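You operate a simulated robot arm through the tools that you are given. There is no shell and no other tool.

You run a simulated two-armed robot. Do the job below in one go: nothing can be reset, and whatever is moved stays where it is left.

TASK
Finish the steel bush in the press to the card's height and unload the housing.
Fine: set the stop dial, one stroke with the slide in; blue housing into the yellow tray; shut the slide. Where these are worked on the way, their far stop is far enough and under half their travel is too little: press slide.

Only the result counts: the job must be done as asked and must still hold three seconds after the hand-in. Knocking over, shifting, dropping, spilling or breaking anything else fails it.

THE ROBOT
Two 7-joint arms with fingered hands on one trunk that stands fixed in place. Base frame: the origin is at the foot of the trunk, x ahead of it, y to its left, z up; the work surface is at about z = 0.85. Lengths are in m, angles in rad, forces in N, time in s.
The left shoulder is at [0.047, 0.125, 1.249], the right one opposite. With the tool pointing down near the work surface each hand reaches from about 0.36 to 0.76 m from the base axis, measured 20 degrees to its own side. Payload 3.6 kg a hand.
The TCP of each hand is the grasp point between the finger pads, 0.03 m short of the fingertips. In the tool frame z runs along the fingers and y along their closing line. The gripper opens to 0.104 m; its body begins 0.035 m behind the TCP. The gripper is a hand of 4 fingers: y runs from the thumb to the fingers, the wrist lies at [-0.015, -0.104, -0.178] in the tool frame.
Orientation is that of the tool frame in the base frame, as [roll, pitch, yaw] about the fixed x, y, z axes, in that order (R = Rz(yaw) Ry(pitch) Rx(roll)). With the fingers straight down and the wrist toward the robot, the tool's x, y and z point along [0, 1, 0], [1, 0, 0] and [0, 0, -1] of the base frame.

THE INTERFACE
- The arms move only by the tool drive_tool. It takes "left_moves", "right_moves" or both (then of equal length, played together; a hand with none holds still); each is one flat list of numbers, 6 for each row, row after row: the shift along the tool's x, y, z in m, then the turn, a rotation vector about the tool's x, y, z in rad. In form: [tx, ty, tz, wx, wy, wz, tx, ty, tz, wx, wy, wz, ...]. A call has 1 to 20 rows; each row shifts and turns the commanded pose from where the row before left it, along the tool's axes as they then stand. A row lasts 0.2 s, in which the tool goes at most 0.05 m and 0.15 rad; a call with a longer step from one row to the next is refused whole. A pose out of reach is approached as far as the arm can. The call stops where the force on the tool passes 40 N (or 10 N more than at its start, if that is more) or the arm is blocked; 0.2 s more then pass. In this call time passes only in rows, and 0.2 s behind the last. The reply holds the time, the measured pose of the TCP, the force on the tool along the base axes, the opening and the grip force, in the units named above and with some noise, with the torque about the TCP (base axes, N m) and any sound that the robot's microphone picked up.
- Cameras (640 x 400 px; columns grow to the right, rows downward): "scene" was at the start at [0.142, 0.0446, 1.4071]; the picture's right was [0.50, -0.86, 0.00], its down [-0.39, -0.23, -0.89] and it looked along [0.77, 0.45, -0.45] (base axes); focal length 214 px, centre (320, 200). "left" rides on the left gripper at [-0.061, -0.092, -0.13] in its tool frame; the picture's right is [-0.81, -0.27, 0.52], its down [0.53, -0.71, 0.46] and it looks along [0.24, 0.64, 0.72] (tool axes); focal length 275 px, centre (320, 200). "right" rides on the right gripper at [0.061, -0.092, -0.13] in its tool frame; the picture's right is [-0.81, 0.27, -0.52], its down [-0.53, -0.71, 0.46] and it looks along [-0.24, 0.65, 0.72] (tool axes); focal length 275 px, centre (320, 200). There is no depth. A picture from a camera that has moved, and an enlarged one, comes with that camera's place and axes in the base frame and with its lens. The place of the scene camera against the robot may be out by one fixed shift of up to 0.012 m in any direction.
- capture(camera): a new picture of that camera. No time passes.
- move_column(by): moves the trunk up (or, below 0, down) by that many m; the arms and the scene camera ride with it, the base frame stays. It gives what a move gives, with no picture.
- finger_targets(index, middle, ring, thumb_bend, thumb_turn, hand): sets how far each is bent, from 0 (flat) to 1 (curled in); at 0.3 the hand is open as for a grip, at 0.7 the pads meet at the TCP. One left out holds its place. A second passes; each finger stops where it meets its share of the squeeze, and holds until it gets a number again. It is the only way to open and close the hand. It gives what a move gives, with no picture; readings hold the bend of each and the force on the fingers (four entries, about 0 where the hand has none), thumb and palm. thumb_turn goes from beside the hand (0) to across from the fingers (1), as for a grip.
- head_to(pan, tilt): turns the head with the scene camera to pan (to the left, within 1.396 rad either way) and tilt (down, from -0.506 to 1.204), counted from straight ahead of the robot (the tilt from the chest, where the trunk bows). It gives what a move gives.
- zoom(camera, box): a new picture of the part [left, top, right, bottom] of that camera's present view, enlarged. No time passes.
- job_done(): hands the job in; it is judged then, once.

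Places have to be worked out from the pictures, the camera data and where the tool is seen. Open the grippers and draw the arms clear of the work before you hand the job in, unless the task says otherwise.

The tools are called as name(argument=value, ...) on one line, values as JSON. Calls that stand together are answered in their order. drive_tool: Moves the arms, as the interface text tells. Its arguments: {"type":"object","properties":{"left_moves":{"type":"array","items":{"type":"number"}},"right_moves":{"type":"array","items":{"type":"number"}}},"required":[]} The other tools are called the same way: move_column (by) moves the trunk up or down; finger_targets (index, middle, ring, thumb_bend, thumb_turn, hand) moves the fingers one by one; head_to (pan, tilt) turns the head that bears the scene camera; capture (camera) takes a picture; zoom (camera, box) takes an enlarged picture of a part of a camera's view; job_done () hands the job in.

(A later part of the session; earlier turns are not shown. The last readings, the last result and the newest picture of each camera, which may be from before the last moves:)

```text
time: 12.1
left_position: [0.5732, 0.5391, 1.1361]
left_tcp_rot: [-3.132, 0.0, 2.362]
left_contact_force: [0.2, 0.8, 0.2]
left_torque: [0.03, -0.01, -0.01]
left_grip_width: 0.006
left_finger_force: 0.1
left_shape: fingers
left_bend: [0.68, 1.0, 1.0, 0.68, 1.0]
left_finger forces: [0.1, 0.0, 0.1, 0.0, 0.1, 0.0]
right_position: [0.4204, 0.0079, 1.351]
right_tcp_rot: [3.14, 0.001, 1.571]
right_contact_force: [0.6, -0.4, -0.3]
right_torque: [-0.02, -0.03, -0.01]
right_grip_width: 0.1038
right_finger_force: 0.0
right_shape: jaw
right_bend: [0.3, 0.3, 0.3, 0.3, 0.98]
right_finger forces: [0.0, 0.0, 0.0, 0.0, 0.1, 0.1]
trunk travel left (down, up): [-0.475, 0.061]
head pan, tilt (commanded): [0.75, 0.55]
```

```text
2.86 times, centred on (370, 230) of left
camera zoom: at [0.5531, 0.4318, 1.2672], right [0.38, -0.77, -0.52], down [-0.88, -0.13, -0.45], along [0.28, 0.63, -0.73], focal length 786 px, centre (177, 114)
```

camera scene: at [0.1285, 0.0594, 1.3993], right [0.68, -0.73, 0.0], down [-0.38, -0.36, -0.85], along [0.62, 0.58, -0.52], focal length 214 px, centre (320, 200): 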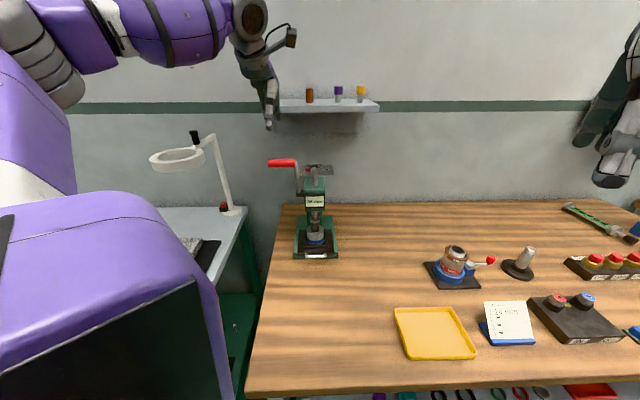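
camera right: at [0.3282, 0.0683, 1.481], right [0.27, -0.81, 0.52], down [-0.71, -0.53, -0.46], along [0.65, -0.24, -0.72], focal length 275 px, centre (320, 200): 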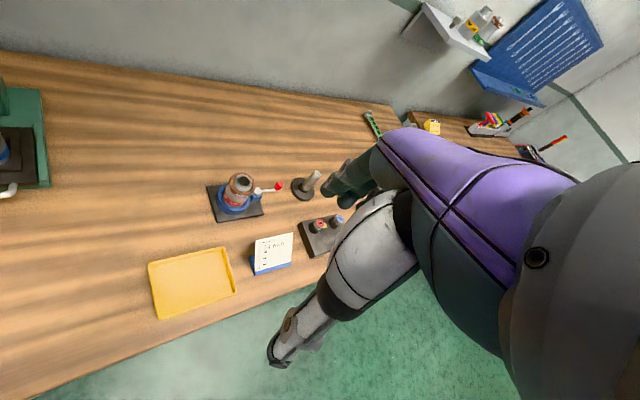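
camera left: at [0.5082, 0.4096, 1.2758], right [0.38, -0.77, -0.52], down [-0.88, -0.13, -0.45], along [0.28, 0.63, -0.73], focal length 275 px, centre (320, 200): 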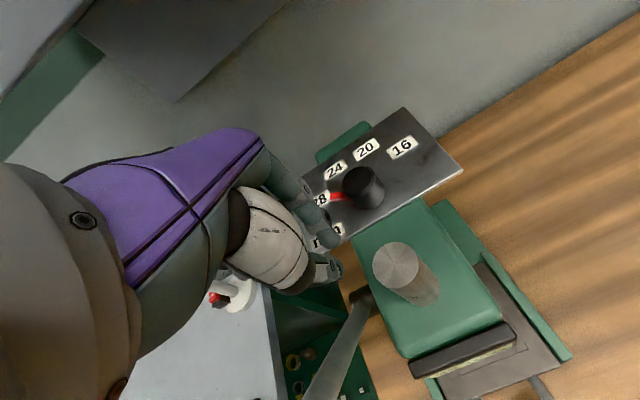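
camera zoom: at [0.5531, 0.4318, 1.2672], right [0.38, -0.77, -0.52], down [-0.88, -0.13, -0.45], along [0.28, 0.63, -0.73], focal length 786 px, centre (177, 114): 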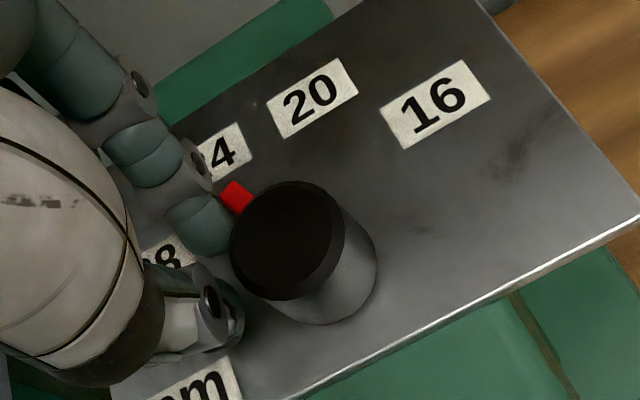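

The index force dropped to zero and the pointer now lies toward the 24 mark, as if it clicked into place. I back the finger out the way it came and rise, then check the pointer unobstructed.

drive_tool(left_moves=[0.006, -0.015, -0.003, 0, 0, 0, 0.006, -0.016, -0.005, 0, 0, 0, 0.004, -0.016, -0.01, 0, 0, 0, 0, 0, -0.03, 0, 0, 0, 0, 0, -0.04, 0, 0, 0, 0, 0, -0.045, 0, 0, 0])

capture(camera="left")

zoom(camera="left", box=[290, 170, 450, 270])

zoom(camera="scene", box=[280, 155, 344, 215])

```text
time: 13.5
left_position: [0.5307, 0.5163, 1.2672]
left_tcp_rot: [-3.133, -0.002, 2.361]
left_contact_force: [0.4, -0.7, -0.5]
left_torque: [0.0, -0.02, -0.02]
left_grip_width: 0.0059
left_finger_force: 0.2
left_shape: fingers
left_bend: [0.68, 1.0, 1.0, 0.68, 1.0]
left_finger forces: [0.0, 0.0, 0.1, 0.0, 0.1, 0.0]
right_position: [0.42, 0.0065, 1.3501]
right_tcp_rot: [3.14, -0.002, 1.572]
right_contact_force: [0.0, 0.1, 0.7]
right_torque: [-0.01, 0.05, 0.03]
right_grip_width: 0.1037
right_finger_force: 0.1
right_shape: jaw
right_bend: [0.3, 0.3, 0.3, 0.3, 0.98]
right_finger forces: [0.0, 0.1, 0.0, 0.0, 0.1, 0.1]
trunk travel left (down, up): [-0.475, 0.061]
head pan, tilt (commanded): [0.75, 0.55]
```

```text
taken
camera left: at [0.5104, 0.4078, 1.3995], right [0.38, -0.77, -0.52], down [-0.88, -0.13, -0.45], along [0.28, 0.63, -0.73], focal length 275 px, centre (320, 200)
```

left: 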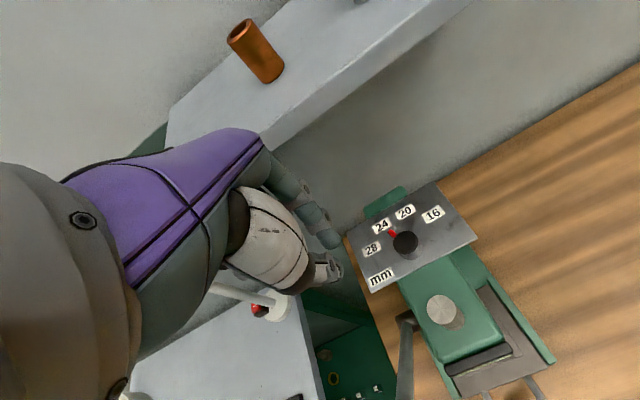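

```text
4.00 times, centred on (370, 220) of left
camera zoom: at [0.5104, 0.4078, 1.3995], right [0.38, -0.77, -0.52], down [-0.88, -0.13, -0.45], along [0.28, 0.63, -0.73], focal length 1101 px, centre (120, 120)
```

zoom: 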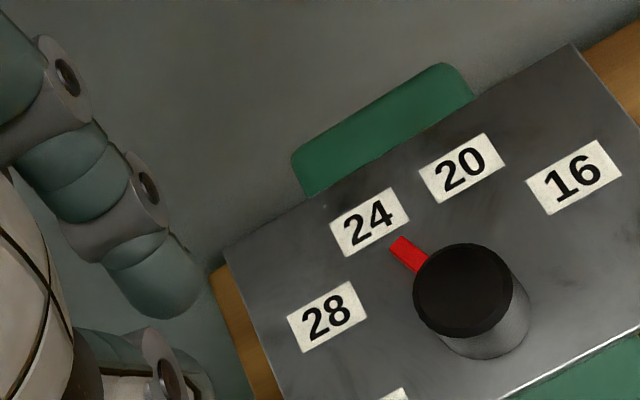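

```text
6.67 times, centred on (312, 185) of scene
camera zoom: at [0.1282, 0.059, 1.3993], right [0.68, -0.73, 0.0], down [-0.38, -0.36, -0.85], along [0.62, 0.58, -0.52], focal length 1430 px, centre (373, 300)
```

zoom: 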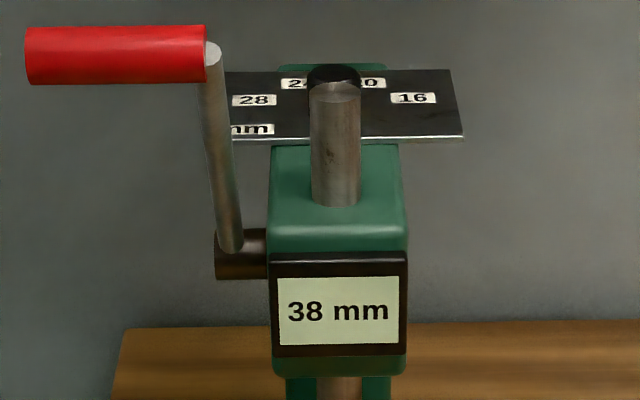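

The pointer sits exactly on 24 (64.7° against the mark's 64.9°). Next is the lever; I zoom on its pivot and handle to fix the arc.

zoom(camera="left", box=[360, 290, 520, 400])

zoom(camera="scene", box=[260, 150, 340, 260])

```text
3.64 times, centred on (440, 345) of left
camera zoom: at [0.5104, 0.4078, 1.3995], right [0.38, -0.77, -0.52], down [-0.88, -0.13, -0.45], along [0.28, 0.63, -0.73], focal length 1001 px, centre (-116, -327)
```

zoom: 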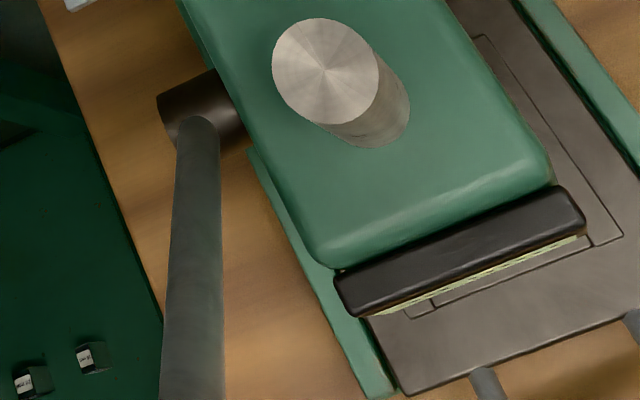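

```text
3.64 times, centred on (300, 205) of scene
camera zoom: at [0.1282, 0.059, 1.3993], right [0.68, -0.73, 0.0], down [-0.38, -0.36, -0.85], along [0.62, 0.58, -0.52], focal length 780 px, centre (393, 182)
```

zoom: 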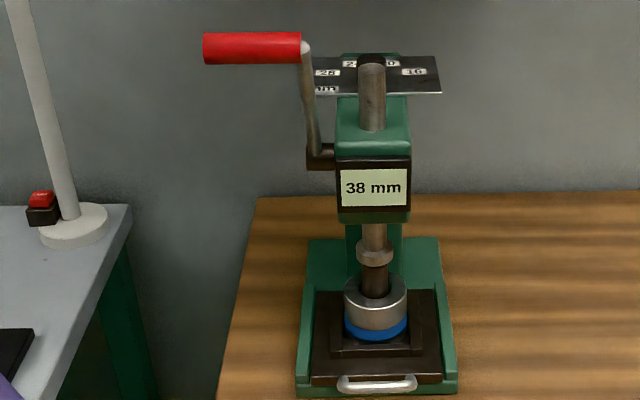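

Pivot is at about u=+0.018 from the ram axis, z≈1.066, so the handle swings on a ~0.14 m radius toward the robot and down. I move above the handle, open the hand and check alignment.

drive_tool(left_moves=[0.0158, -0.0314, -0.004, -0.0086, 0, 0, 0.0158, -0.0314, -0.004, 0, 0, 0, 0.0158, -0.0314, -0.004, 0, 0, 0])

finger_targets(hand="left", index=0.3, middle=0.3, ring=0.3, thumb_bend=0.3, thumb_turn=1)

capture(camera="left")

capture(camera="scene")

zoom(camera="scene", box=[240, 80, 368, 200])

```text
time: 14.3
left_position: [0.4296, 0.4858, 1.2783]
left_tcp_rot: [3.14, 0.0, 2.361]
left_contact_force: [-0.7, -0.4, -0.1]
left_torque: [0.0, 0.0, 0.03]
left_grip_width: 0.0062
left_finger_force: 0.2
left_shape: fingers
left_bend: [0.68, 1.0, 1.0, 0.68, 1.0]
left_finger forces: [0.0, 0.1, 0.1, 0.1, 0.1, 0.0]
right_position: [0.4185, 0.0072, 1.3512]
right_tcp_rot: [3.14, 0.001, 1.571]
right_contact_force: [-0.1, 0.5, 0.0]
right_torque: [-0.02, -0.01, 0.01]
right_grip_width: 0.1037
right_finger_force: 0.2
right_shape: jaw
right_bend: [0.3, 0.3, 0.3, 0.3, 0.98]
right_finger forces: [0.0, 0.0, 0.0, 0.0, 0.0, 0.0]
trunk travel left (down, up): [-0.475, 0.061]
head pan, tilt (commanded): [0.75, 0.55]
```

```text
time: 15.3
left_position: [0.4324, 0.4869, 1.278]
left_tcp_rot: [3.14, -0.002, 2.363]
left_contact_force: [0.5, -0.3, -0.8]
left_torque: [-0.05, -0.02, -0.02]
left_grip_width: 0.1027
left_finger_force: 0.2
left_shape: fingers
left_bend: [0.3, 0.3, 0.3, 0.3, 0.98]
left_finger forces: [0.1, 0.0, 0.1, 0.0, 0.1, 0.0]
right_position: [0.4203, 0.0069, 1.3504]
right_tcp_rot: [3.14, 0.0, 1.57]
right_contact_force: [-0.1, 0.2, 0.6]
right_torque: [-0.02, 0.02, 0.0]
right_grip_width: 0.1035
right_finger_force: 0.0
right_shape: jaw
right_bend: [0.3, 0.3, 0.3, 0.3, 0.98]
right_finger forces: [0.1, 0.1, 0.1, 0.0, 0.0, 0.0]
trunk travel left (down, up): [-0.475, 0.061]
head pan, tilt (commanded): [0.75, 0.55]
```

```text
taken
camera left: at [0.411, 0.3777, 1.4092], right [0.38, -0.76, -0.52], down [-0.88, -0.13, -0.46], along [0.28, 0.63, -0.72], focal length 275 px, centre (320, 200)
```

left: 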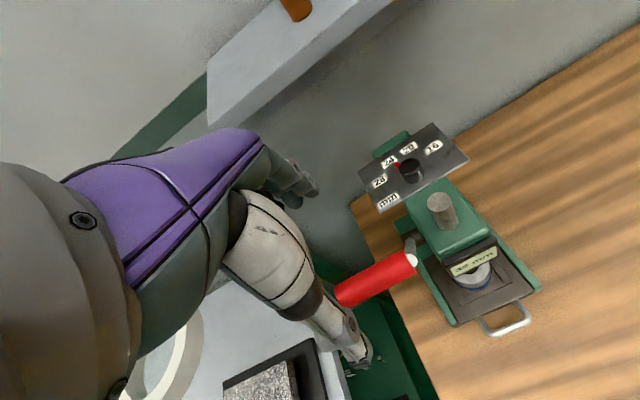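

```text
taken
camera scene: at [0.1283, 0.0597, 1.3993], right [0.68, -0.73, 0.0], down [-0.38, -0.36, -0.85], along [0.62, 0.58, -0.52], focal length 214 px, centre (320, 200)
```

scene: 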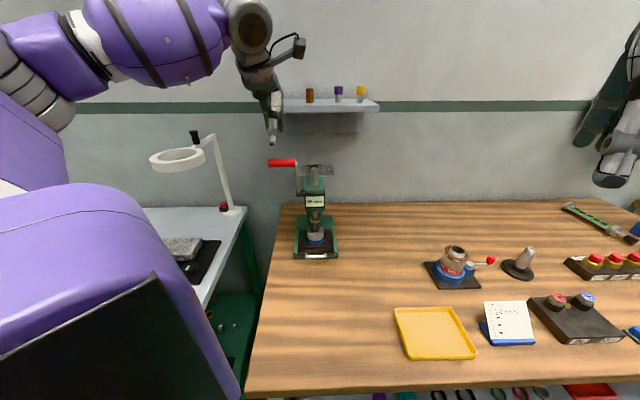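

```text
3.33 times, centred on (304, 140) of scene
camera zoom: at [0.1283, 0.0597, 1.3993], right [0.68, -0.73, 0.0], down [-0.38, -0.36, -0.85], along [0.62, 0.58, -0.52], focal length 715 px, centre (373, 400)
```

zoom: 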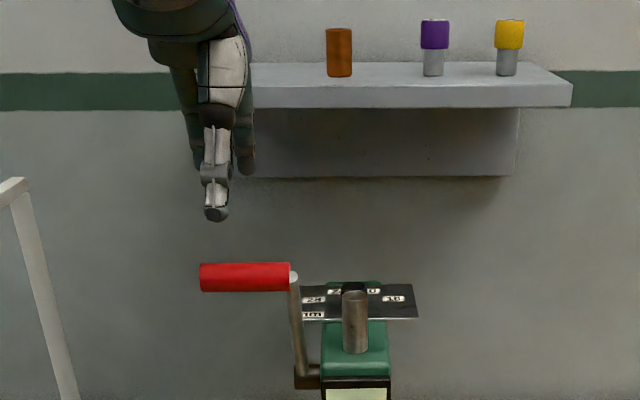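

The handle axis lies about 4 mm behind TCP-y and spans x −42…+25 mm in the tool frame. I shift slightly, descend to the handle height (z≈1.187) and close the hand on it.

drive_tool(left_moves=[-0.005, -0.004, 0.015, 0, 0, 0, 0, 0, 0.025, 0, 0, 0, 0, 0, 0.025, 0, 0, 0, 0, 0, 0.025, 0, 0, 0])

zoom(camera="left", box=[200, 150, 440, 350])

zoom(camera="scene", box=[256, 120, 352, 200])

```text
time: 16.3
left_position: [0.4317, 0.4774, 1.1913]
left_tcp_rot: [3.138, 0.0, 2.361]
left_contact_force: [-1.0, -0.2, 0.2]
left_torque: [0.0, 0.03, 0.01]
left_grip_width: 0.1031
left_finger_force: 0.1
left_shape: fingers
left_bend: [0.3, 0.3, 0.3, 0.3, 0.98]
left_finger forces: [0.0, 0.1, 0.0, 0.1, 0.1, 0.1]
right_position: [0.4196, 0.0076, 1.3501]
right_tcp_rot: [3.141, 0.0, 1.571]
right_contact_force: [0.5, -0.5, 0.9]
right_torque: [-0.02, 0.02, 0.0]
right_grip_width: 0.1035
right_finger_force: 0.1
right_shape: jaw
right_bend: [0.3, 0.3, 0.3, 0.3, 0.98]
right_finger forces: [0.0, 0.1, 0.0, 0.1, 0.0, 0.0]
trunk travel left (down, up): [-0.475, 0.061]
head pan, tilt (commanded): [0.75, 0.55]
```

```text
2.00 times, centred on (320, 250) of left
camera zoom: at [0.4105, 0.3686, 1.3228], right [0.38, -0.76, -0.52], down [-0.88, -0.13, -0.46], along [0.28, 0.63, -0.72], focal length 551 px, centre (320, 100)
```

zoom: 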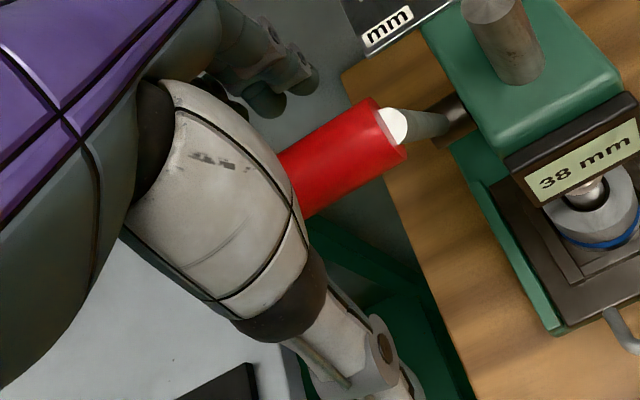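

```text
5.00 times, centred on (304, 160) of scene
camera zoom: at [0.1286, 0.0601, 1.3992], right [0.68, -0.73, 0.0], down [-0.38, -0.36, -0.85], along [0.62, 0.58, -0.52], focal length 1072 px, centre (400, 400)
```

zoom: 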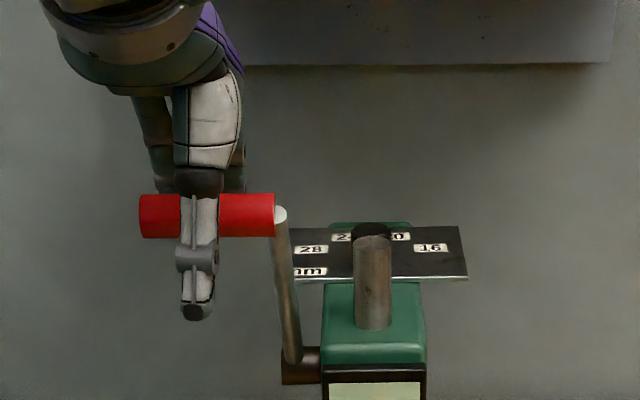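

The handle sits between thumb and fingers as planned. I close the hand on it.

finger_targets(hand="left", index=0.68, middle=0.68, ring=0.68, thumb_bend=0.68, thumb_turn=1)

zoom(camera="scene", box=[256, 120, 352, 210])

zoom(camera="left", box=[200, 150, 440, 350])

```text
time: 17.3
left_position: [0.4327, 0.4776, 1.1916]
left_tcp_rot: [3.141, -0.002, 2.363]
left_contact_force: [2.0, 0.1, -0.7]
left_torque: [-0.02, 0.01, 0.03]
left_grip_width: 0.0081
left_finger_force: 1.3
left_shape: fingers
left_bend: [0.67, 0.68, 0.68, 0.68, 1.0]
left_finger forces: [1.7, 0.1, 0.1, 0.0, 0.0, 0.0]
right_position: [0.4203, 0.0083, 1.3508]
right_tcp_rot: [3.141, 0.0, 1.571]
right_contact_force: [0.7, 0.1, 0.7]
right_torque: [0.0, 0.0, 0.0]
right_grip_width: 0.1035
right_finger_force: 0.0
right_shape: jaw
right_bend: [0.3, 0.3, 0.3, 0.3, 0.98]
right_finger forces: [0.1, 0.0, 0.1, 0.0, 0.0, 0.1]
trunk travel left (down, up): [-0.475, 0.061]
head pan, tilt (commanded): [0.75, 0.55]
```

```text
4.44 times, centred on (304, 165) of scene
camera zoom: at [0.1287, 0.06, 1.3992], right [0.68, -0.73, 0.0], down [-0.38, -0.36, -0.85], along [0.62, 0.58, -0.52], focal length 953 px, centre (391, 356)
```

zoom: 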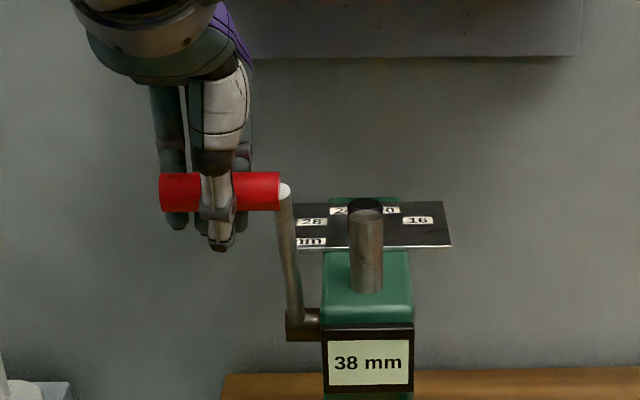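

```text
2.00 times, centred on (320, 250) of left
camera zoom: at [0.4107, 0.3685, 1.3228], right [0.38, -0.76, -0.52], down [-0.88, -0.13, -0.45], along [0.28, 0.63, -0.72], focal length 551 px, centre (320, 100)
```

zoom: 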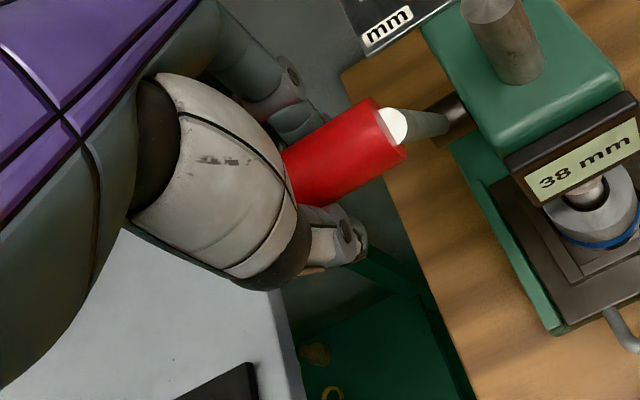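

The closed fingers cage the handle with the tips meeting below it. I tighten a little more for a firmer hold.

finger_targets(hand="left", index=0.8, middle=0.8, ring=0.8, thumb_bend=0.78)

zoom(camera="left", box=[200, 150, 440, 350])

```text
time: 18.3
left_position: [0.4328, 0.4773, 1.188]
left_tcp_rot: [-3.134, -0.005, 2.361]
left_contact_force: [2.3, 3.3, -27.0]
left_torque: [-0.33, -0.28, -0.26]
left_grip_width: 0.0
left_finger_force: 16.9
left_shape: fingers
left_bend: [0.76, 0.75, 0.74, 0.73, 1.0]
left_finger forces: [0.9, 13.9, 13.5, 0.1, 6.1, 0.0]
right_position: [0.4214, 0.009, 1.3504]
right_tcp_rot: [-3.138, 0.002, 1.573]
right_contact_force: [0.2, 0.0, -0.1]
right_torque: [-0.04, -0.02, -0.03]
right_grip_width: 0.1036
right_finger_force: 0.1
right_shape: jaw
right_bend: [0.3, 0.3, 0.3, 0.3, 0.98]
right_finger forces: [0.1, 0.1, 0.0, 0.0, 0.0, 0.1]
trunk travel left (down, up): [-0.475, 0.061]
head pan, tilt (commanded): [0.75, 0.55]
```

```text
2.00 times, centred on (320, 250) of left
camera zoom: at [0.4127, 0.3708, 1.3198], right [0.38, -0.77, -0.52], down [-0.88, -0.13, -0.45], along [0.27, 0.63, -0.73], focal length 551 px, centre (320, 100)
```

zoom: 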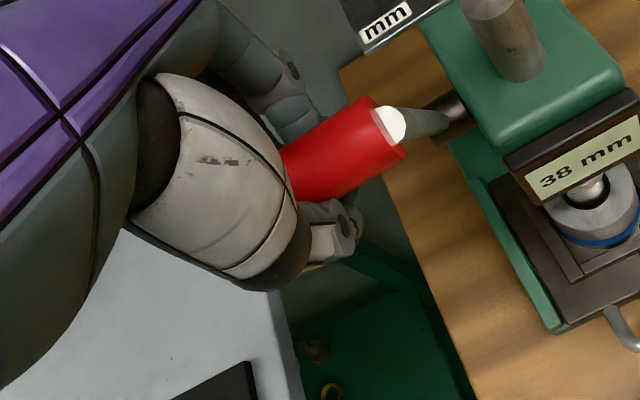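

That squeezes upward on the handle (27 N), so I relax the hand to a looser cage before the stroke.

finger_targets(hand="left", index=0.71, middle=0.71, ring=0.71, thumb_bend=0.7)

```text
time: 19.3
left_position: [0.4322, 0.4777, 1.1928]
left_tcp_rot: [3.138, 0.0, 2.362]
left_contact_force: [2.1, 1.6, -1.4]
left_torque: [-0.02, -0.03, -0.05]
left_grip_width: 0.0049
left_finger_force: 4.0
left_shape: fingers
left_bend: [0.71, 0.71, 0.69, 0.68, 1.0]
left_finger forces: [3.1, 0.2, 2.4, 0.0, 1.9, 0.0]
right_position: [0.4199, 0.0076, 1.35]
right_tcp_rot: [-3.142, 0.001, 1.573]
right_contact_force: [-0.5, -0.1, -0.2]
right_torque: [-0.02, 0.0, -0.02]
right_grip_width: 0.1034
right_finger_force: 0.1
right_shape: jaw
right_bend: [0.3, 0.3, 0.3, 0.3, 0.98]
right_finger forces: [0.0, 0.0, 0.0, 0.0, 0.1, 0.0]
trunk travel left (down, up): [-0.475, 0.061]
head pan, tilt (commanded): [0.75, 0.55]
```

Cage is loose (few N). I start the stroke: pull the handle along its arc toward the robot and down for the first ~24°, then check the display and forces.

drive_tool(left_moves=[0, -0.0126, 0.0084, 0, 0, 0, 0, -0.0118, 0.0097, 0, 0, 0, 0, -0.0106, 0.0108, 0, 0, 0, 0, -0.0094, 0.0119, 0, 0, 0])

zoom(camera="scene", box=[240, 130, 352, 260])

capture(camera="left")

```text
time: 20.3
left_position: [0.3994, 0.4469, 1.1527]
left_tcp_rot: [3.141, -0.004, 2.363]
left_contact_force: [5.6, 7.6, 3.3]
left_torque: [0.02, -0.08, 0.06]
left_grip_width: 0.0057
left_finger_force: 4.3
left_shape: fingers
left_bend: [0.71, 0.71, 0.71, 0.7, 1.0]
left_finger forces: [6.7, 0.1, 1.3, 0.0, 0.0, 0.0]
right_position: [0.4205, 0.008, 1.3506]
right_tcp_rot: [3.14, 0.001, 1.572]
right_contact_force: [0.6, -0.1, 0.1]
right_torque: [0.01, 0.01, -0.02]
right_grip_width: 0.1034
right_finger_force: 0.1
right_shape: jaw
right_bend: [0.3, 0.3, 0.3, 0.3, 0.98]
right_finger forces: [0.1, 0.0, 0.0, 0.0, 0.0, 0.0]
trunk travel left (down, up): [-0.475, 0.061]
head pan, tilt (commanded): [0.75, 0.55]
```

```text
3.08 times, centred on (296, 195) of scene
camera zoom: at [0.1291, 0.0607, 1.3992], right [0.68, -0.73, 0.0], down [-0.38, -0.36, -0.85], along [0.62, 0.58, -0.52], focal length 660 px, centre (394, 215)
```

zoom: 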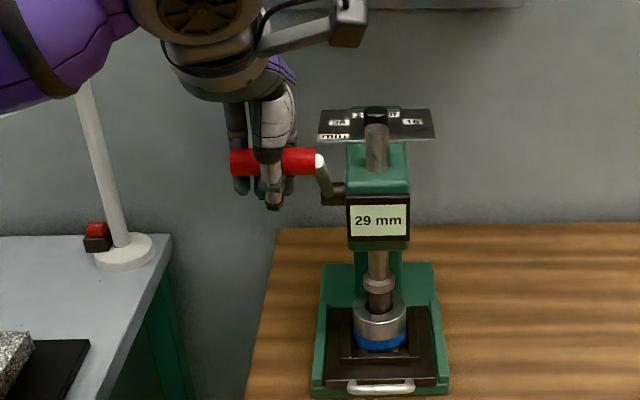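

```text
taken
camera left: at [0.3793, 0.3373, 1.2833], right [0.38, -0.76, -0.52], down [-0.88, -0.13, -0.46], along [0.28, 0.63, -0.72], focal length 275 px, centre (320, 200)
```

left: 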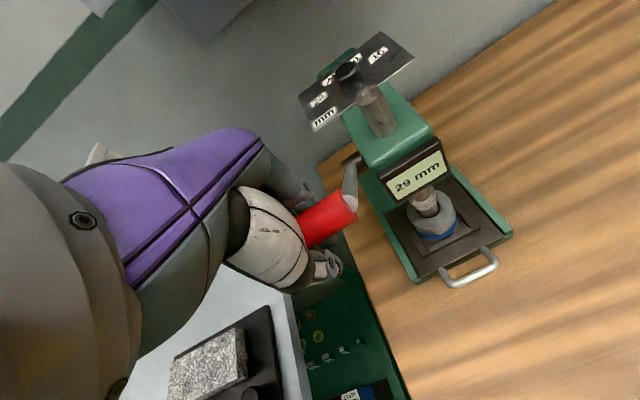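

The display reads 29 mm with only ~10 N at the handle, so the stroke works. I continue in smaller steps toward the 24 mm stop.

drive_tool(left_moves=[0, -0.0081, 0.0128, 0, 0, 0])

zoom(camera="scene", box=[270, 150, 352, 260])

```text
time: 20.7
left_position: [0.3948, 0.4395, 1.1385]
left_tcp_rot: [3.14, -0.001, 2.363]
left_contact_force: [8.1, 8.0, 3.0]
left_torque: [-0.01, 0.0, 0.05]
left_grip_width: 0.006
left_finger_force: 4.8
left_shape: fingers
left_bend: [0.71, 0.71, 0.71, 0.7, 1.0]
left_finger forces: [8.5, 0.0, 0.8, 0.0, 0.0, 0.0]
right_position: [0.4201, 0.0076, 1.3502]
right_tcp_rot: [-3.141, 0.0, 1.572]
right_contact_force: [-1.3, 0.3, -0.7]
right_torque: [0.0, 0.02, 0.02]
right_grip_width: 0.1038
right_finger_force: 0.0
right_shape: jaw
right_bend: [0.3, 0.3, 0.3, 0.3, 0.98]
right_finger forces: [0.1, 0.1, 0.1, 0.0, 0.0, 0.0]
trunk travel left (down, up): [-0.475, 0.061]
head pan, tilt (commanded): [0.75, 0.55]
```

```text
3.64 times, centred on (311, 205) of scene
camera zoom: at [0.1293, 0.0605, 1.3992], right [0.68, -0.73, 0.0], down [-0.38, -0.36, -0.85], along [0.62, 0.58, -0.52], focal length 780 px, centre (353, 182)
```

zoom: 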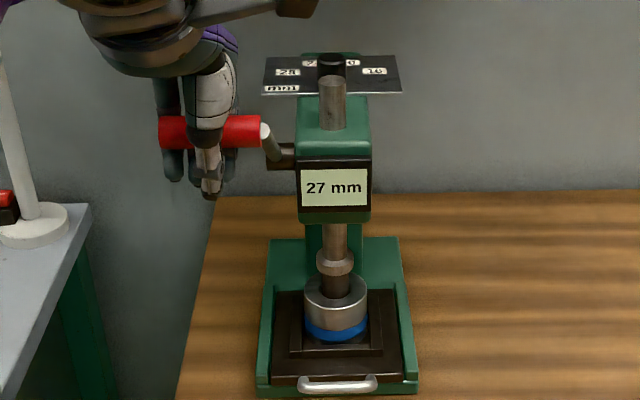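

The display reads 27 mm; about 8–9° more should reach 24. I continue along the arc.

drive_tool(left_moves=[0, -0.0068, 0.0136, 0, 0, 0])

zoom(camera="scene", box=[270, 150, 352, 260])

```text
time: 21.1
left_position: [0.3882, 0.4348, 1.1265]
left_tcp_rot: [3.141, -0.001, 2.362]
left_contact_force: [8.1, 6.5, 4.0]
left_torque: [0.0, 0.03, 0.02]
left_grip_width: 0.0058
left_finger_force: 4.4
left_shape: fingers
left_bend: [0.71, 0.71, 0.71, 0.7, 1.0]
left_finger forces: [9.6, 0.1, 0.2, 0.0, 0.0, 0.1]
right_position: [0.4206, 0.0075, 1.3507]
right_tcp_rot: [3.14, -0.001, 1.571]
right_contact_force: [-0.1, -0.4, -0.3]
right_torque: [-0.03, 0.01, -0.01]
right_grip_width: 0.1037
right_finger_force: 0.0
right_shape: jaw
right_bend: [0.3, 0.3, 0.3, 0.3, 0.98]
right_finger forces: [0.0, 0.0, 0.1, 0.0, 0.0, 0.1]
trunk travel left (down, up): [-0.475, 0.061]
head pan, tilt (commanded): [0.75, 0.55]
```

```text
3.64 times, centred on (311, 205) of scene
camera zoom: at [0.1295, 0.0604, 1.3991], right [0.68, -0.73, 0.0], down [-0.38, -0.36, -0.85], along [0.62, 0.58, -0.52], focal length 780 px, centre (353, 182)
```

zoom: 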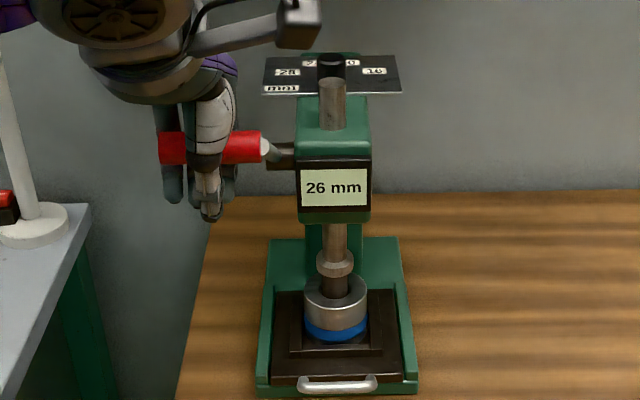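

Display 26 mm, force still light. One more step.

drive_tool(left_moves=[0, -0.0053, 0.0142, 0, 0, 0])

zoom(camera="scene", box=[270, 150, 352, 260])

```text
time: 21.5
left_position: [0.3853, 0.4327, 1.114]
left_tcp_rot: [3.136, 0.001, 2.362]
left_contact_force: [8.9, 6.2, 7.5]
left_torque: [-0.07, 0.0, 0.07]
left_grip_width: 0.0042
left_finger_force: 5.1
left_shape: fingers
left_bend: [0.71, 0.71, 0.71, 0.7, 1.0]
left_finger forces: [10.3, 0.1, 0.1, 0.0, 0.0, 0.0]
right_position: [0.4196, 0.0072, 1.3509]
right_tcp_rot: [-3.141, 0.0, 1.573]
right_contact_force: [0.5, 0.0, -0.7]
right_torque: [0.02, 0.0, 0.01]
right_grip_width: 0.1035
right_finger_force: 0.1
right_shape: jaw
right_bend: [0.3, 0.3, 0.3, 0.3, 0.98]
right_finger forces: [0.0, 0.0, 0.0, 0.0, 0.0, 0.0]
trunk travel left (down, up): [-0.475, 0.061]
head pan, tilt (commanded): [0.75, 0.55]
```

```text
3.64 times, centred on (311, 205) of scene
camera zoom: at [0.1293, 0.0601, 1.3993], right [0.68, -0.73, 0.0], down [-0.38, -0.36, -0.85], along [0.62, 0.58, -0.52], focal length 780 px, centre (353, 182)
```

zoom: 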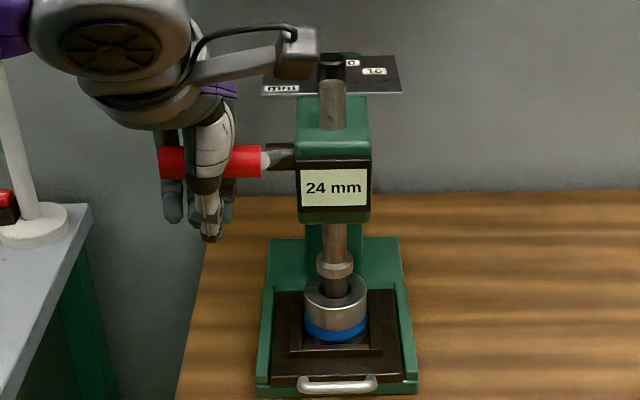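

The display now reads 24 mm. I pull a little further to confirm the lever is on the dial's hard stop.

drive_tool(left_moves=[0, -0.002, 0.007, 0, 0, 0, 0, -0.0017, 0.007, 0, 0, 0])

zoom(camera="scene", box=[270, 150, 352, 260])

capture(camera="left")

```text
time: 22.1
left_position: [0.3839, 0.4319, 1.0981]
left_tcp_rot: [3.137, 0.0, 2.364]
left_contact_force: [14.6, 14.0, 14.3]
left_torque: [-0.35, 0.12, 0.19]
left_grip_width: 0.0047
left_finger_force: 10.2
left_shape: fingers
left_bend: [0.71, 0.71, 0.71, 0.7, 1.0]
left_finger forces: [20.0, 0.0, 0.1, 0.0, 0.0, 0.0]
right_position: [0.4214, 0.0082, 1.3502]
right_tcp_rot: [3.141, 0.001, 1.571]
right_contact_force: [0.3, 0.3, 0.1]
right_torque: [0.02, 0.01, 0.02]
right_grip_width: 0.1037
right_finger_force: 0.0
right_shape: jaw
right_bend: [0.3, 0.3, 0.3, 0.3, 0.98]
right_finger forces: [0.1, 0.0, 0.0, 0.0, 0.0, 0.0]
trunk travel left (down, up): [-0.475, 0.061]
head pan, tilt (commanded): [0.75, 0.55]
```

```text
3.64 times, centred on (311, 205) of scene
camera zoom: at [0.1298, 0.061, 1.3992], right [0.68, -0.73, 0.0], down [-0.38, -0.36, -0.85], along [0.62, 0.58, -0.52], focal length 780 px, centre (353, 182)
```

zoom: 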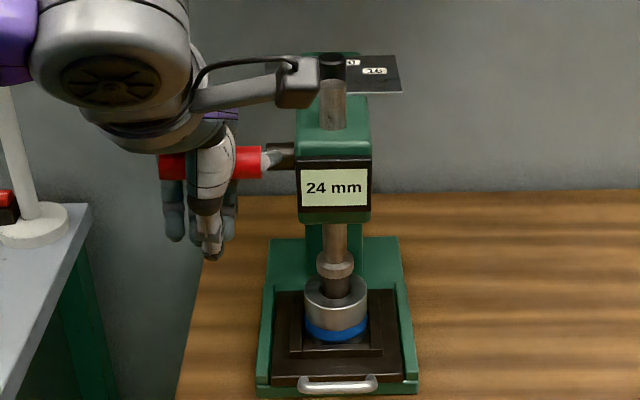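

```text
taken
camera left: at [0.3625, 0.3231, 1.2286], right [0.39, -0.76, -0.52], down [-0.88, -0.13, -0.46], along [0.28, 0.63, -0.72], focal length 275 px, centre (320, 200)
```

left: 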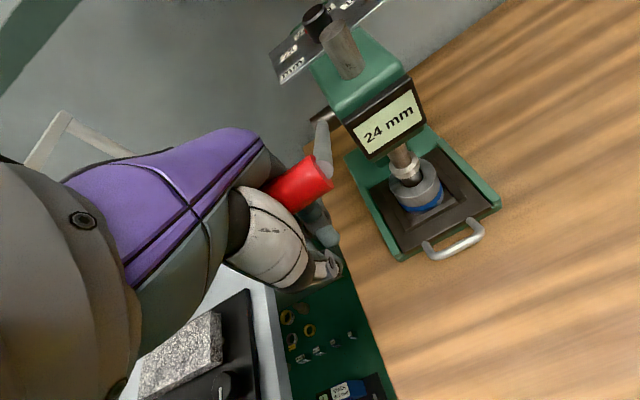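

At 24 mm the force jumped to ~25 N with no more travel, so the lever is on its stop. I now return the lever up along the same arc, in two parts.

drive_tool(left_moves=[0, 0.003, -0.0114, 0, 0, 0, 0, 0.0053, -0.0142, 0, 0, 0, 0, 0.0068, -0.0136, 0, 0, 0, 0, 0.0081, -0.0128, 0, 0, 0])

zoom(camera="scene", box=[260, 140, 352, 260])

```text
time: 23.1
left_position: [0.4007, 0.448, 1.1474]
left_tcp_rot: [-3.139, -0.002, 2.362]
left_contact_force: [8.7, 9.1, -9.3]
left_torque: [-0.25, 0.32, 0.09]
left_grip_width: 0.0062
left_finger_force: 6.3
left_shape: fingers
left_bend: [0.71, 0.71, 0.71, 0.7, 1.0]
left_finger forces: [12.7, 0.0, 0.4, 0.1, 0.0, 0.0]
right_position: [0.4225, 0.0101, 1.3511]
right_tcp_rot: [-3.14, 0.002, 1.571]
right_contact_force: [0.5, -0.4, -1.1]
right_torque: [0.01, -0.01, 0.0]
right_grip_width: 0.1037
right_finger_force: 0.1
right_shape: jaw
right_bend: [0.3, 0.3, 0.3, 0.3, 0.98]
right_finger forces: [0.0, 0.0, 0.1, 0.1, 0.1, 0.0]
trunk travel left (down, up): [-0.475, 0.061]
head pan, tilt (commanded): [0.75, 0.55]
```

```text
3.33 times, centred on (306, 200) of scene
camera zoom: at [0.1312, 0.0631, 1.3988], right [0.68, -0.73, 0.0], down [-0.38, -0.36, -0.85], along [0.62, 0.58, -0.53], focal length 715 px, centre (367, 200)
```

zoom: 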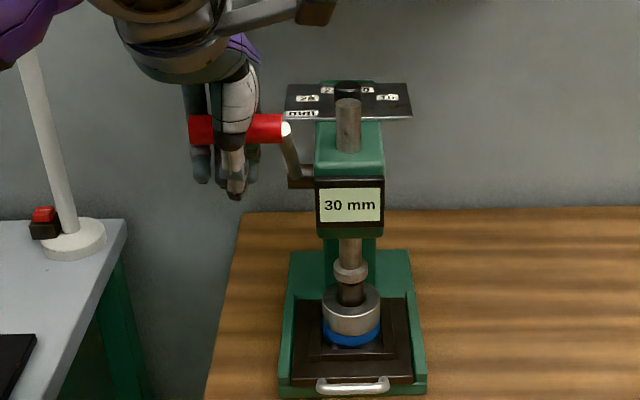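

Ram is rising (30 mm). I continue the return to the top.

drive_tool(left_moves=[0, 0.0094, -0.0119, 0, 0, 0, 0, 0.0106, -0.0108, 0, 0, 0, 0, 0.0118, -0.0097, 0, 0, 0, 0, 0.0126, -0.0084, 0, 0, 0])

zoom(camera="scene", box=[260, 140, 352, 260])

capture(camera="left")

```text
time: 24.1
left_position: [0.4302, 0.4768, 1.1896]
left_tcp_rot: [3.141, -0.001, 2.362]
left_contact_force: [1.6, 2.8, -5.8]
left_torque: [-0.07, 0.05, 0.0]
left_grip_width: 0.0039
left_finger_force: 2.5
left_shape: fingers
left_bend: [0.71, 0.71, 0.71, 0.7, 1.0]
left_finger forces: [4.2, 0.1, 1.1, 0.0, 0.0, 0.1]
right_position: [0.4195, 0.008, 1.3503]
right_tcp_rot: [3.141, -0.001, 1.57]
right_contact_force: [-0.1, 0.7, -0.2]
right_torque: [-0.01, -0.01, 0.03]
right_grip_width: 0.1039
right_finger_force: 0.1
right_shape: jaw
right_bend: [0.3, 0.3, 0.3, 0.3, 0.98]
right_finger forces: [0.0, 0.1, 0.0, 0.0, 0.0, 0.0]
trunk travel left (down, up): [-0.475, 0.061]
head pan, tilt (commanded): [0.75, 0.55]
```

```text
3.33 times, centred on (306, 200) of scene
camera zoom: at [0.1293, 0.0606, 1.3992], right [0.68, -0.73, 0.0], down [-0.38, -0.36, -0.85], along [0.62, 0.58, -0.52], focal length 715 px, centre (367, 200)
```

zoom: 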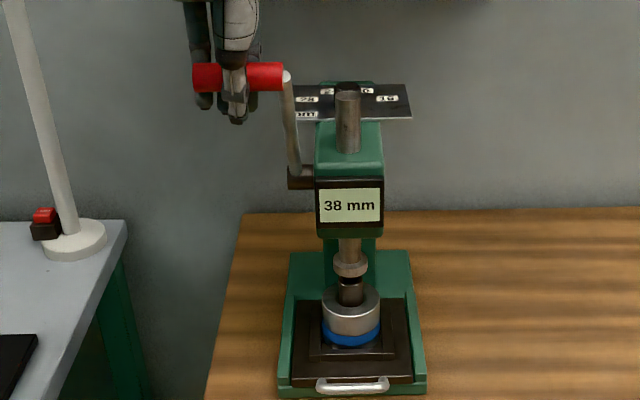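

```text
taken
camera left: at [0.4091, 0.3689, 1.3198], right [0.38, -0.77, -0.52], down [-0.88, -0.13, -0.45], along [0.28, 0.63, -0.72], focal length 275 px, centre (320, 200)
```

left: 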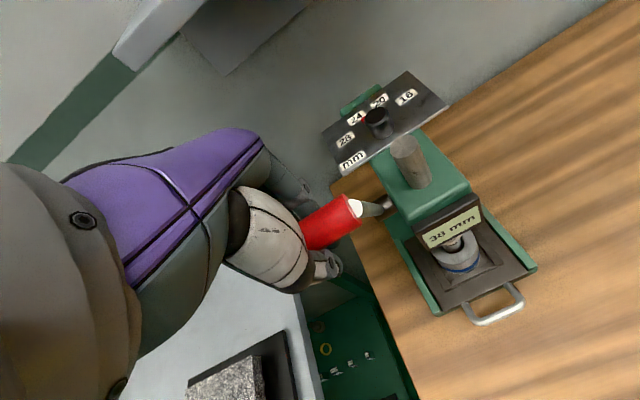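

The lever is back at the top (38 mm shown). I look closely at the bush and housing before releasing the handle.

zoom(camera="scene", box=[288, 205, 344, 260])

zoom(camera="left", box=[400, 190, 540, 330])

```text
7.27 times, centred on (316, 232) of scene
camera zoom: at [0.1293, 0.0606, 1.3992], right [0.68, -0.73, 0.0], down [-0.38, -0.36, -0.85], along [0.62, 0.58, -0.52], focal length 1560 px, centre (349, -36)
```

zoom: 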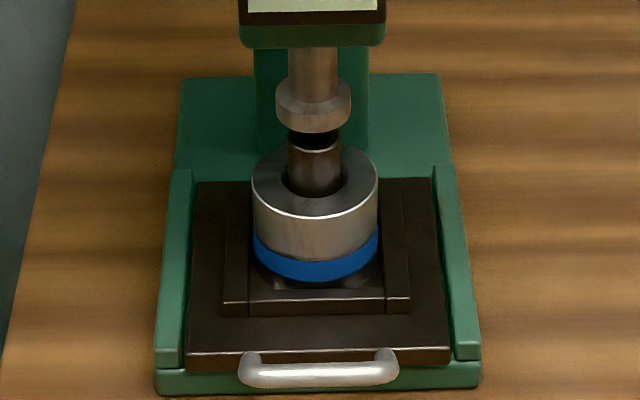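

```text
2.86 times, centred on (470, 260) of left
camera zoom: at [0.4091, 0.3689, 1.3198], right [0.38, -0.77, -0.52], down [-0.88, -0.13, -0.45], along [0.28, 0.63, -0.72], focal length 786 px, centre (-109, 29)
```

zoom: 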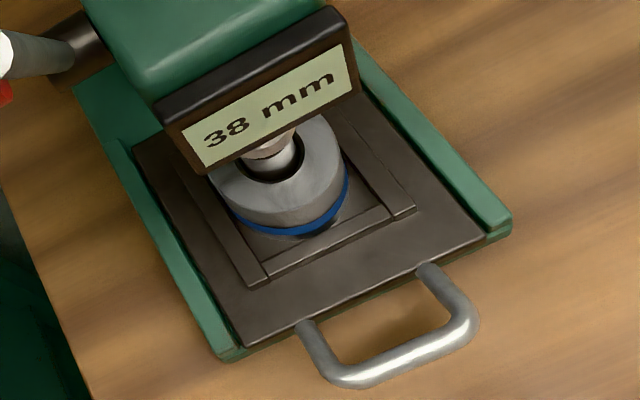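

The brown steel bush has gone down into the housing (gap now below the ram foot), so the pressing is done. I open the hand, rise off the handle, and move in front of the press to look at the slide's pull bar.

finger_targets(hand="left", index=0.3, middle=0.3, ring=0.3, thumb_bend=0.3, thumb_turn=1)

drive_tool(left_moves=[0, 0, -0.03, 0, 0, 0, 0, 0, -0.03, 0, 0, 0, 0, 0, -0.035, 0, 0, 0, -0.0279, -0.0338, 0, 0, 0, 0, -0.0279, -0.0338, 0, 0, 0, 0, -0.0278, -0.0337, 0, 0, 0, 0])

capture(camera="left")

capture(camera="scene")

```text
time: 25.1
left_position: [0.4304, 0.4777, 1.1896]
left_tcp_rot: [-3.14, -0.001, 2.36]
left_contact_force: [-0.2, 0.1, -0.3]
left_torque: [0.0, 0.02, -0.01]
left_grip_width: 0.1029
left_finger_force: 0.2
left_shape: fingers
left_bend: [0.3, 0.3, 0.3, 0.3, 0.98]
left_finger forces: [0.0, 0.1, 0.1, 0.1, 0.0, 0.1]
right_position: [0.4186, 0.0063, 1.3501]
right_tcp_rot: [-3.14, 0.0, 1.57]
right_contact_force: [0.0, 0.4, -0.7]
right_torque: [-0.01, 0.02, 0.04]
right_grip_width: 0.1036
right_finger_force: 0.0
right_shape: jaw
right_bend: [0.3, 0.3, 0.3, 0.3, 0.98]
right_finger forces: [0.1, 0.1, 0.0, 0.0, 0.0, 0.0]
trunk travel left (down, up): [-0.475, 0.061]
head pan, tilt (commanded): [0.75, 0.55]
```

```text
time: 26.5
left_position: [0.4168, 0.3465, 1.286]
left_tcp_rot: [3.14, -0.002, 2.361]
left_contact_force: [-0.3, 0.1, 0.2]
left_torque: [0.03, 0.01, 0.02]
left_grip_width: 0.103
left_finger_force: 0.1
left_shape: fingers
left_bend: [0.3, 0.3, 0.3, 0.3, 0.98]
left_finger forces: [0.1, 0.1, 0.1, 0.0, 0.1, 0.1]
right_position: [0.4194, 0.0067, 1.3511]
right_tcp_rot: [3.139, -0.003, 1.571]
right_contact_force: [0.5, -0.1, 1.1]
right_torque: [0.01, -0.01, -0.01]
right_grip_width: 0.1034
right_finger_force: 0.0
right_shape: jaw
right_bend: [0.3, 0.3, 0.3, 0.3, 0.98]
right_finger forces: [0.1, 0.1, 0.0, 0.0, 0.0, 0.1]
trunk travel left (down, up): [-0.475, 0.061]
head pan, tilt (commanded): [0.75, 0.55]
```

```text
taken
camera left: at [0.3966, 0.2377, 1.418], right [0.38, -0.76, -0.52], down [-0.88, -0.13, -0.46], along [0.28, 0.63, -0.72], focal length 275 px, centre (320, 200)
```

left: 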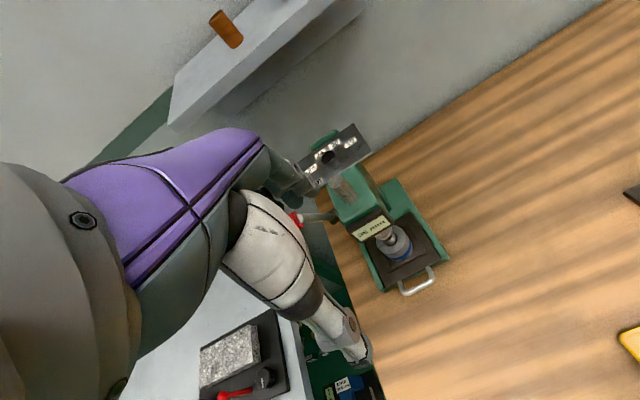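

```text
taken
camera scene: at [0.1284, 0.0583, 1.3993], right [0.68, -0.73, 0.0], down [-0.38, -0.36, -0.85], along [0.62, 0.58, -0.52], focal length 214 px, centre (320, 200)
```

scene: 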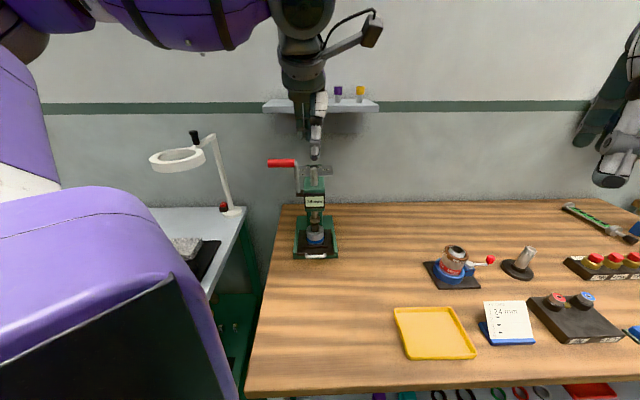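

Lever stays up. I descend in front of the press (clear of everything) to z≈1.02 for a close look at the pull bar.

drive_tool(left_moves=[0, 0, 0.044, 0, 0, 0, 0, 0, 0.044, 0, 0, 0, 0, 0, 0.044, 0, 0, 0, 0, 0, 0.044, 0, 0, 0, 0, 0, 0.044, 0, 0, 0, 0, 0, 0.044, 0, 0, 0])

capture(camera="left")

zoom(camera="left", box=[300, 100, 500, 260])

zoom(camera="scene", box=[256, 150, 376, 280])

```text
time: 27.9
left_position: [0.4204, 0.3428, 1.016]
left_tcp_rot: [-3.141, 0.001, 2.361]
left_contact_force: [-0.7, 0.0, 0.5]
left_torque: [0.0, -0.01, 0.01]
left_grip_width: 0.1031
left_finger_force: 0.0
left_shape: fingers
left_bend: [0.3, 0.3, 0.3, 0.3, 0.98]
left_finger forces: [0.1, 0.0, 0.0, 0.1, 0.1, 0.1]
right_position: [0.4204, 0.0072, 1.3502]
right_tcp_rot: [3.14, -0.001, 1.571]
right_contact_force: [-0.2, 0.2, -0.3]
right_torque: [-0.01, 0.01, 0.0]
right_grip_width: 0.1038
right_finger_force: 0.0
right_shape: jaw
right_bend: [0.3, 0.3, 0.3, 0.3, 0.98]
right_finger forces: [0.0, 0.1, 0.0, 0.0, 0.1, 0.1]
trunk travel left (down, up): [-0.475, 0.061]
head pan, tilt (commanded): [0.75, 0.55]
```

```text
taken
camera left: at [0.3999, 0.2341, 1.1474], right [0.38, -0.76, -0.52], down [-0.88, -0.13, -0.46], along [0.28, 0.63, -0.72], focal length 275 px, centre (320, 200)
```

left: 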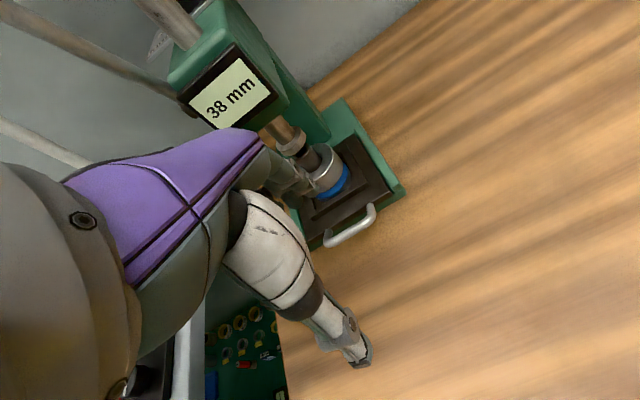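

```text
2.50 times, centred on (400, 180) of left
camera zoom: at [0.3999, 0.2341, 1.1474], right [0.38, -0.76, -0.52], down [-0.88, -0.13, -0.46], along [0.28, 0.63, -0.72], focal length 688 px, centre (120, 250)
```

zoom: 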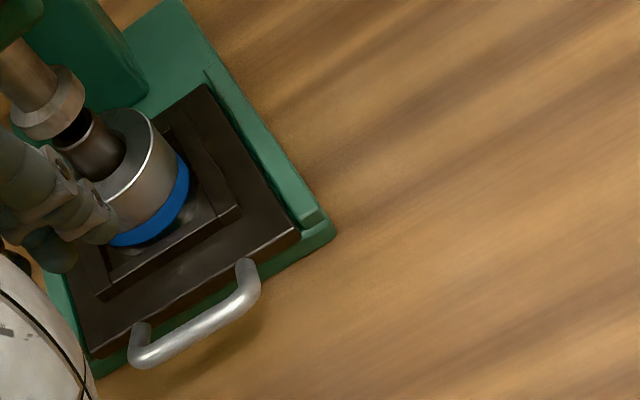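

```text
3.08 times, centred on (316, 215) of scene
camera zoom: at [0.1293, 0.0599, 1.3991], right [0.68, -0.73, 0.0], down [-0.38, -0.36, -0.85], along [0.62, 0.58, -0.52], focal length 660 px, centre (332, 154)
```

zoom: 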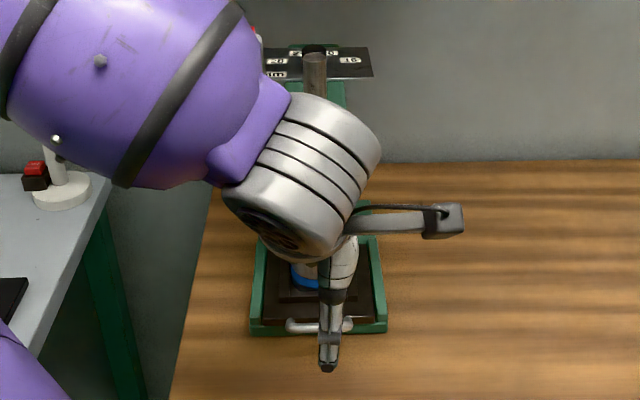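

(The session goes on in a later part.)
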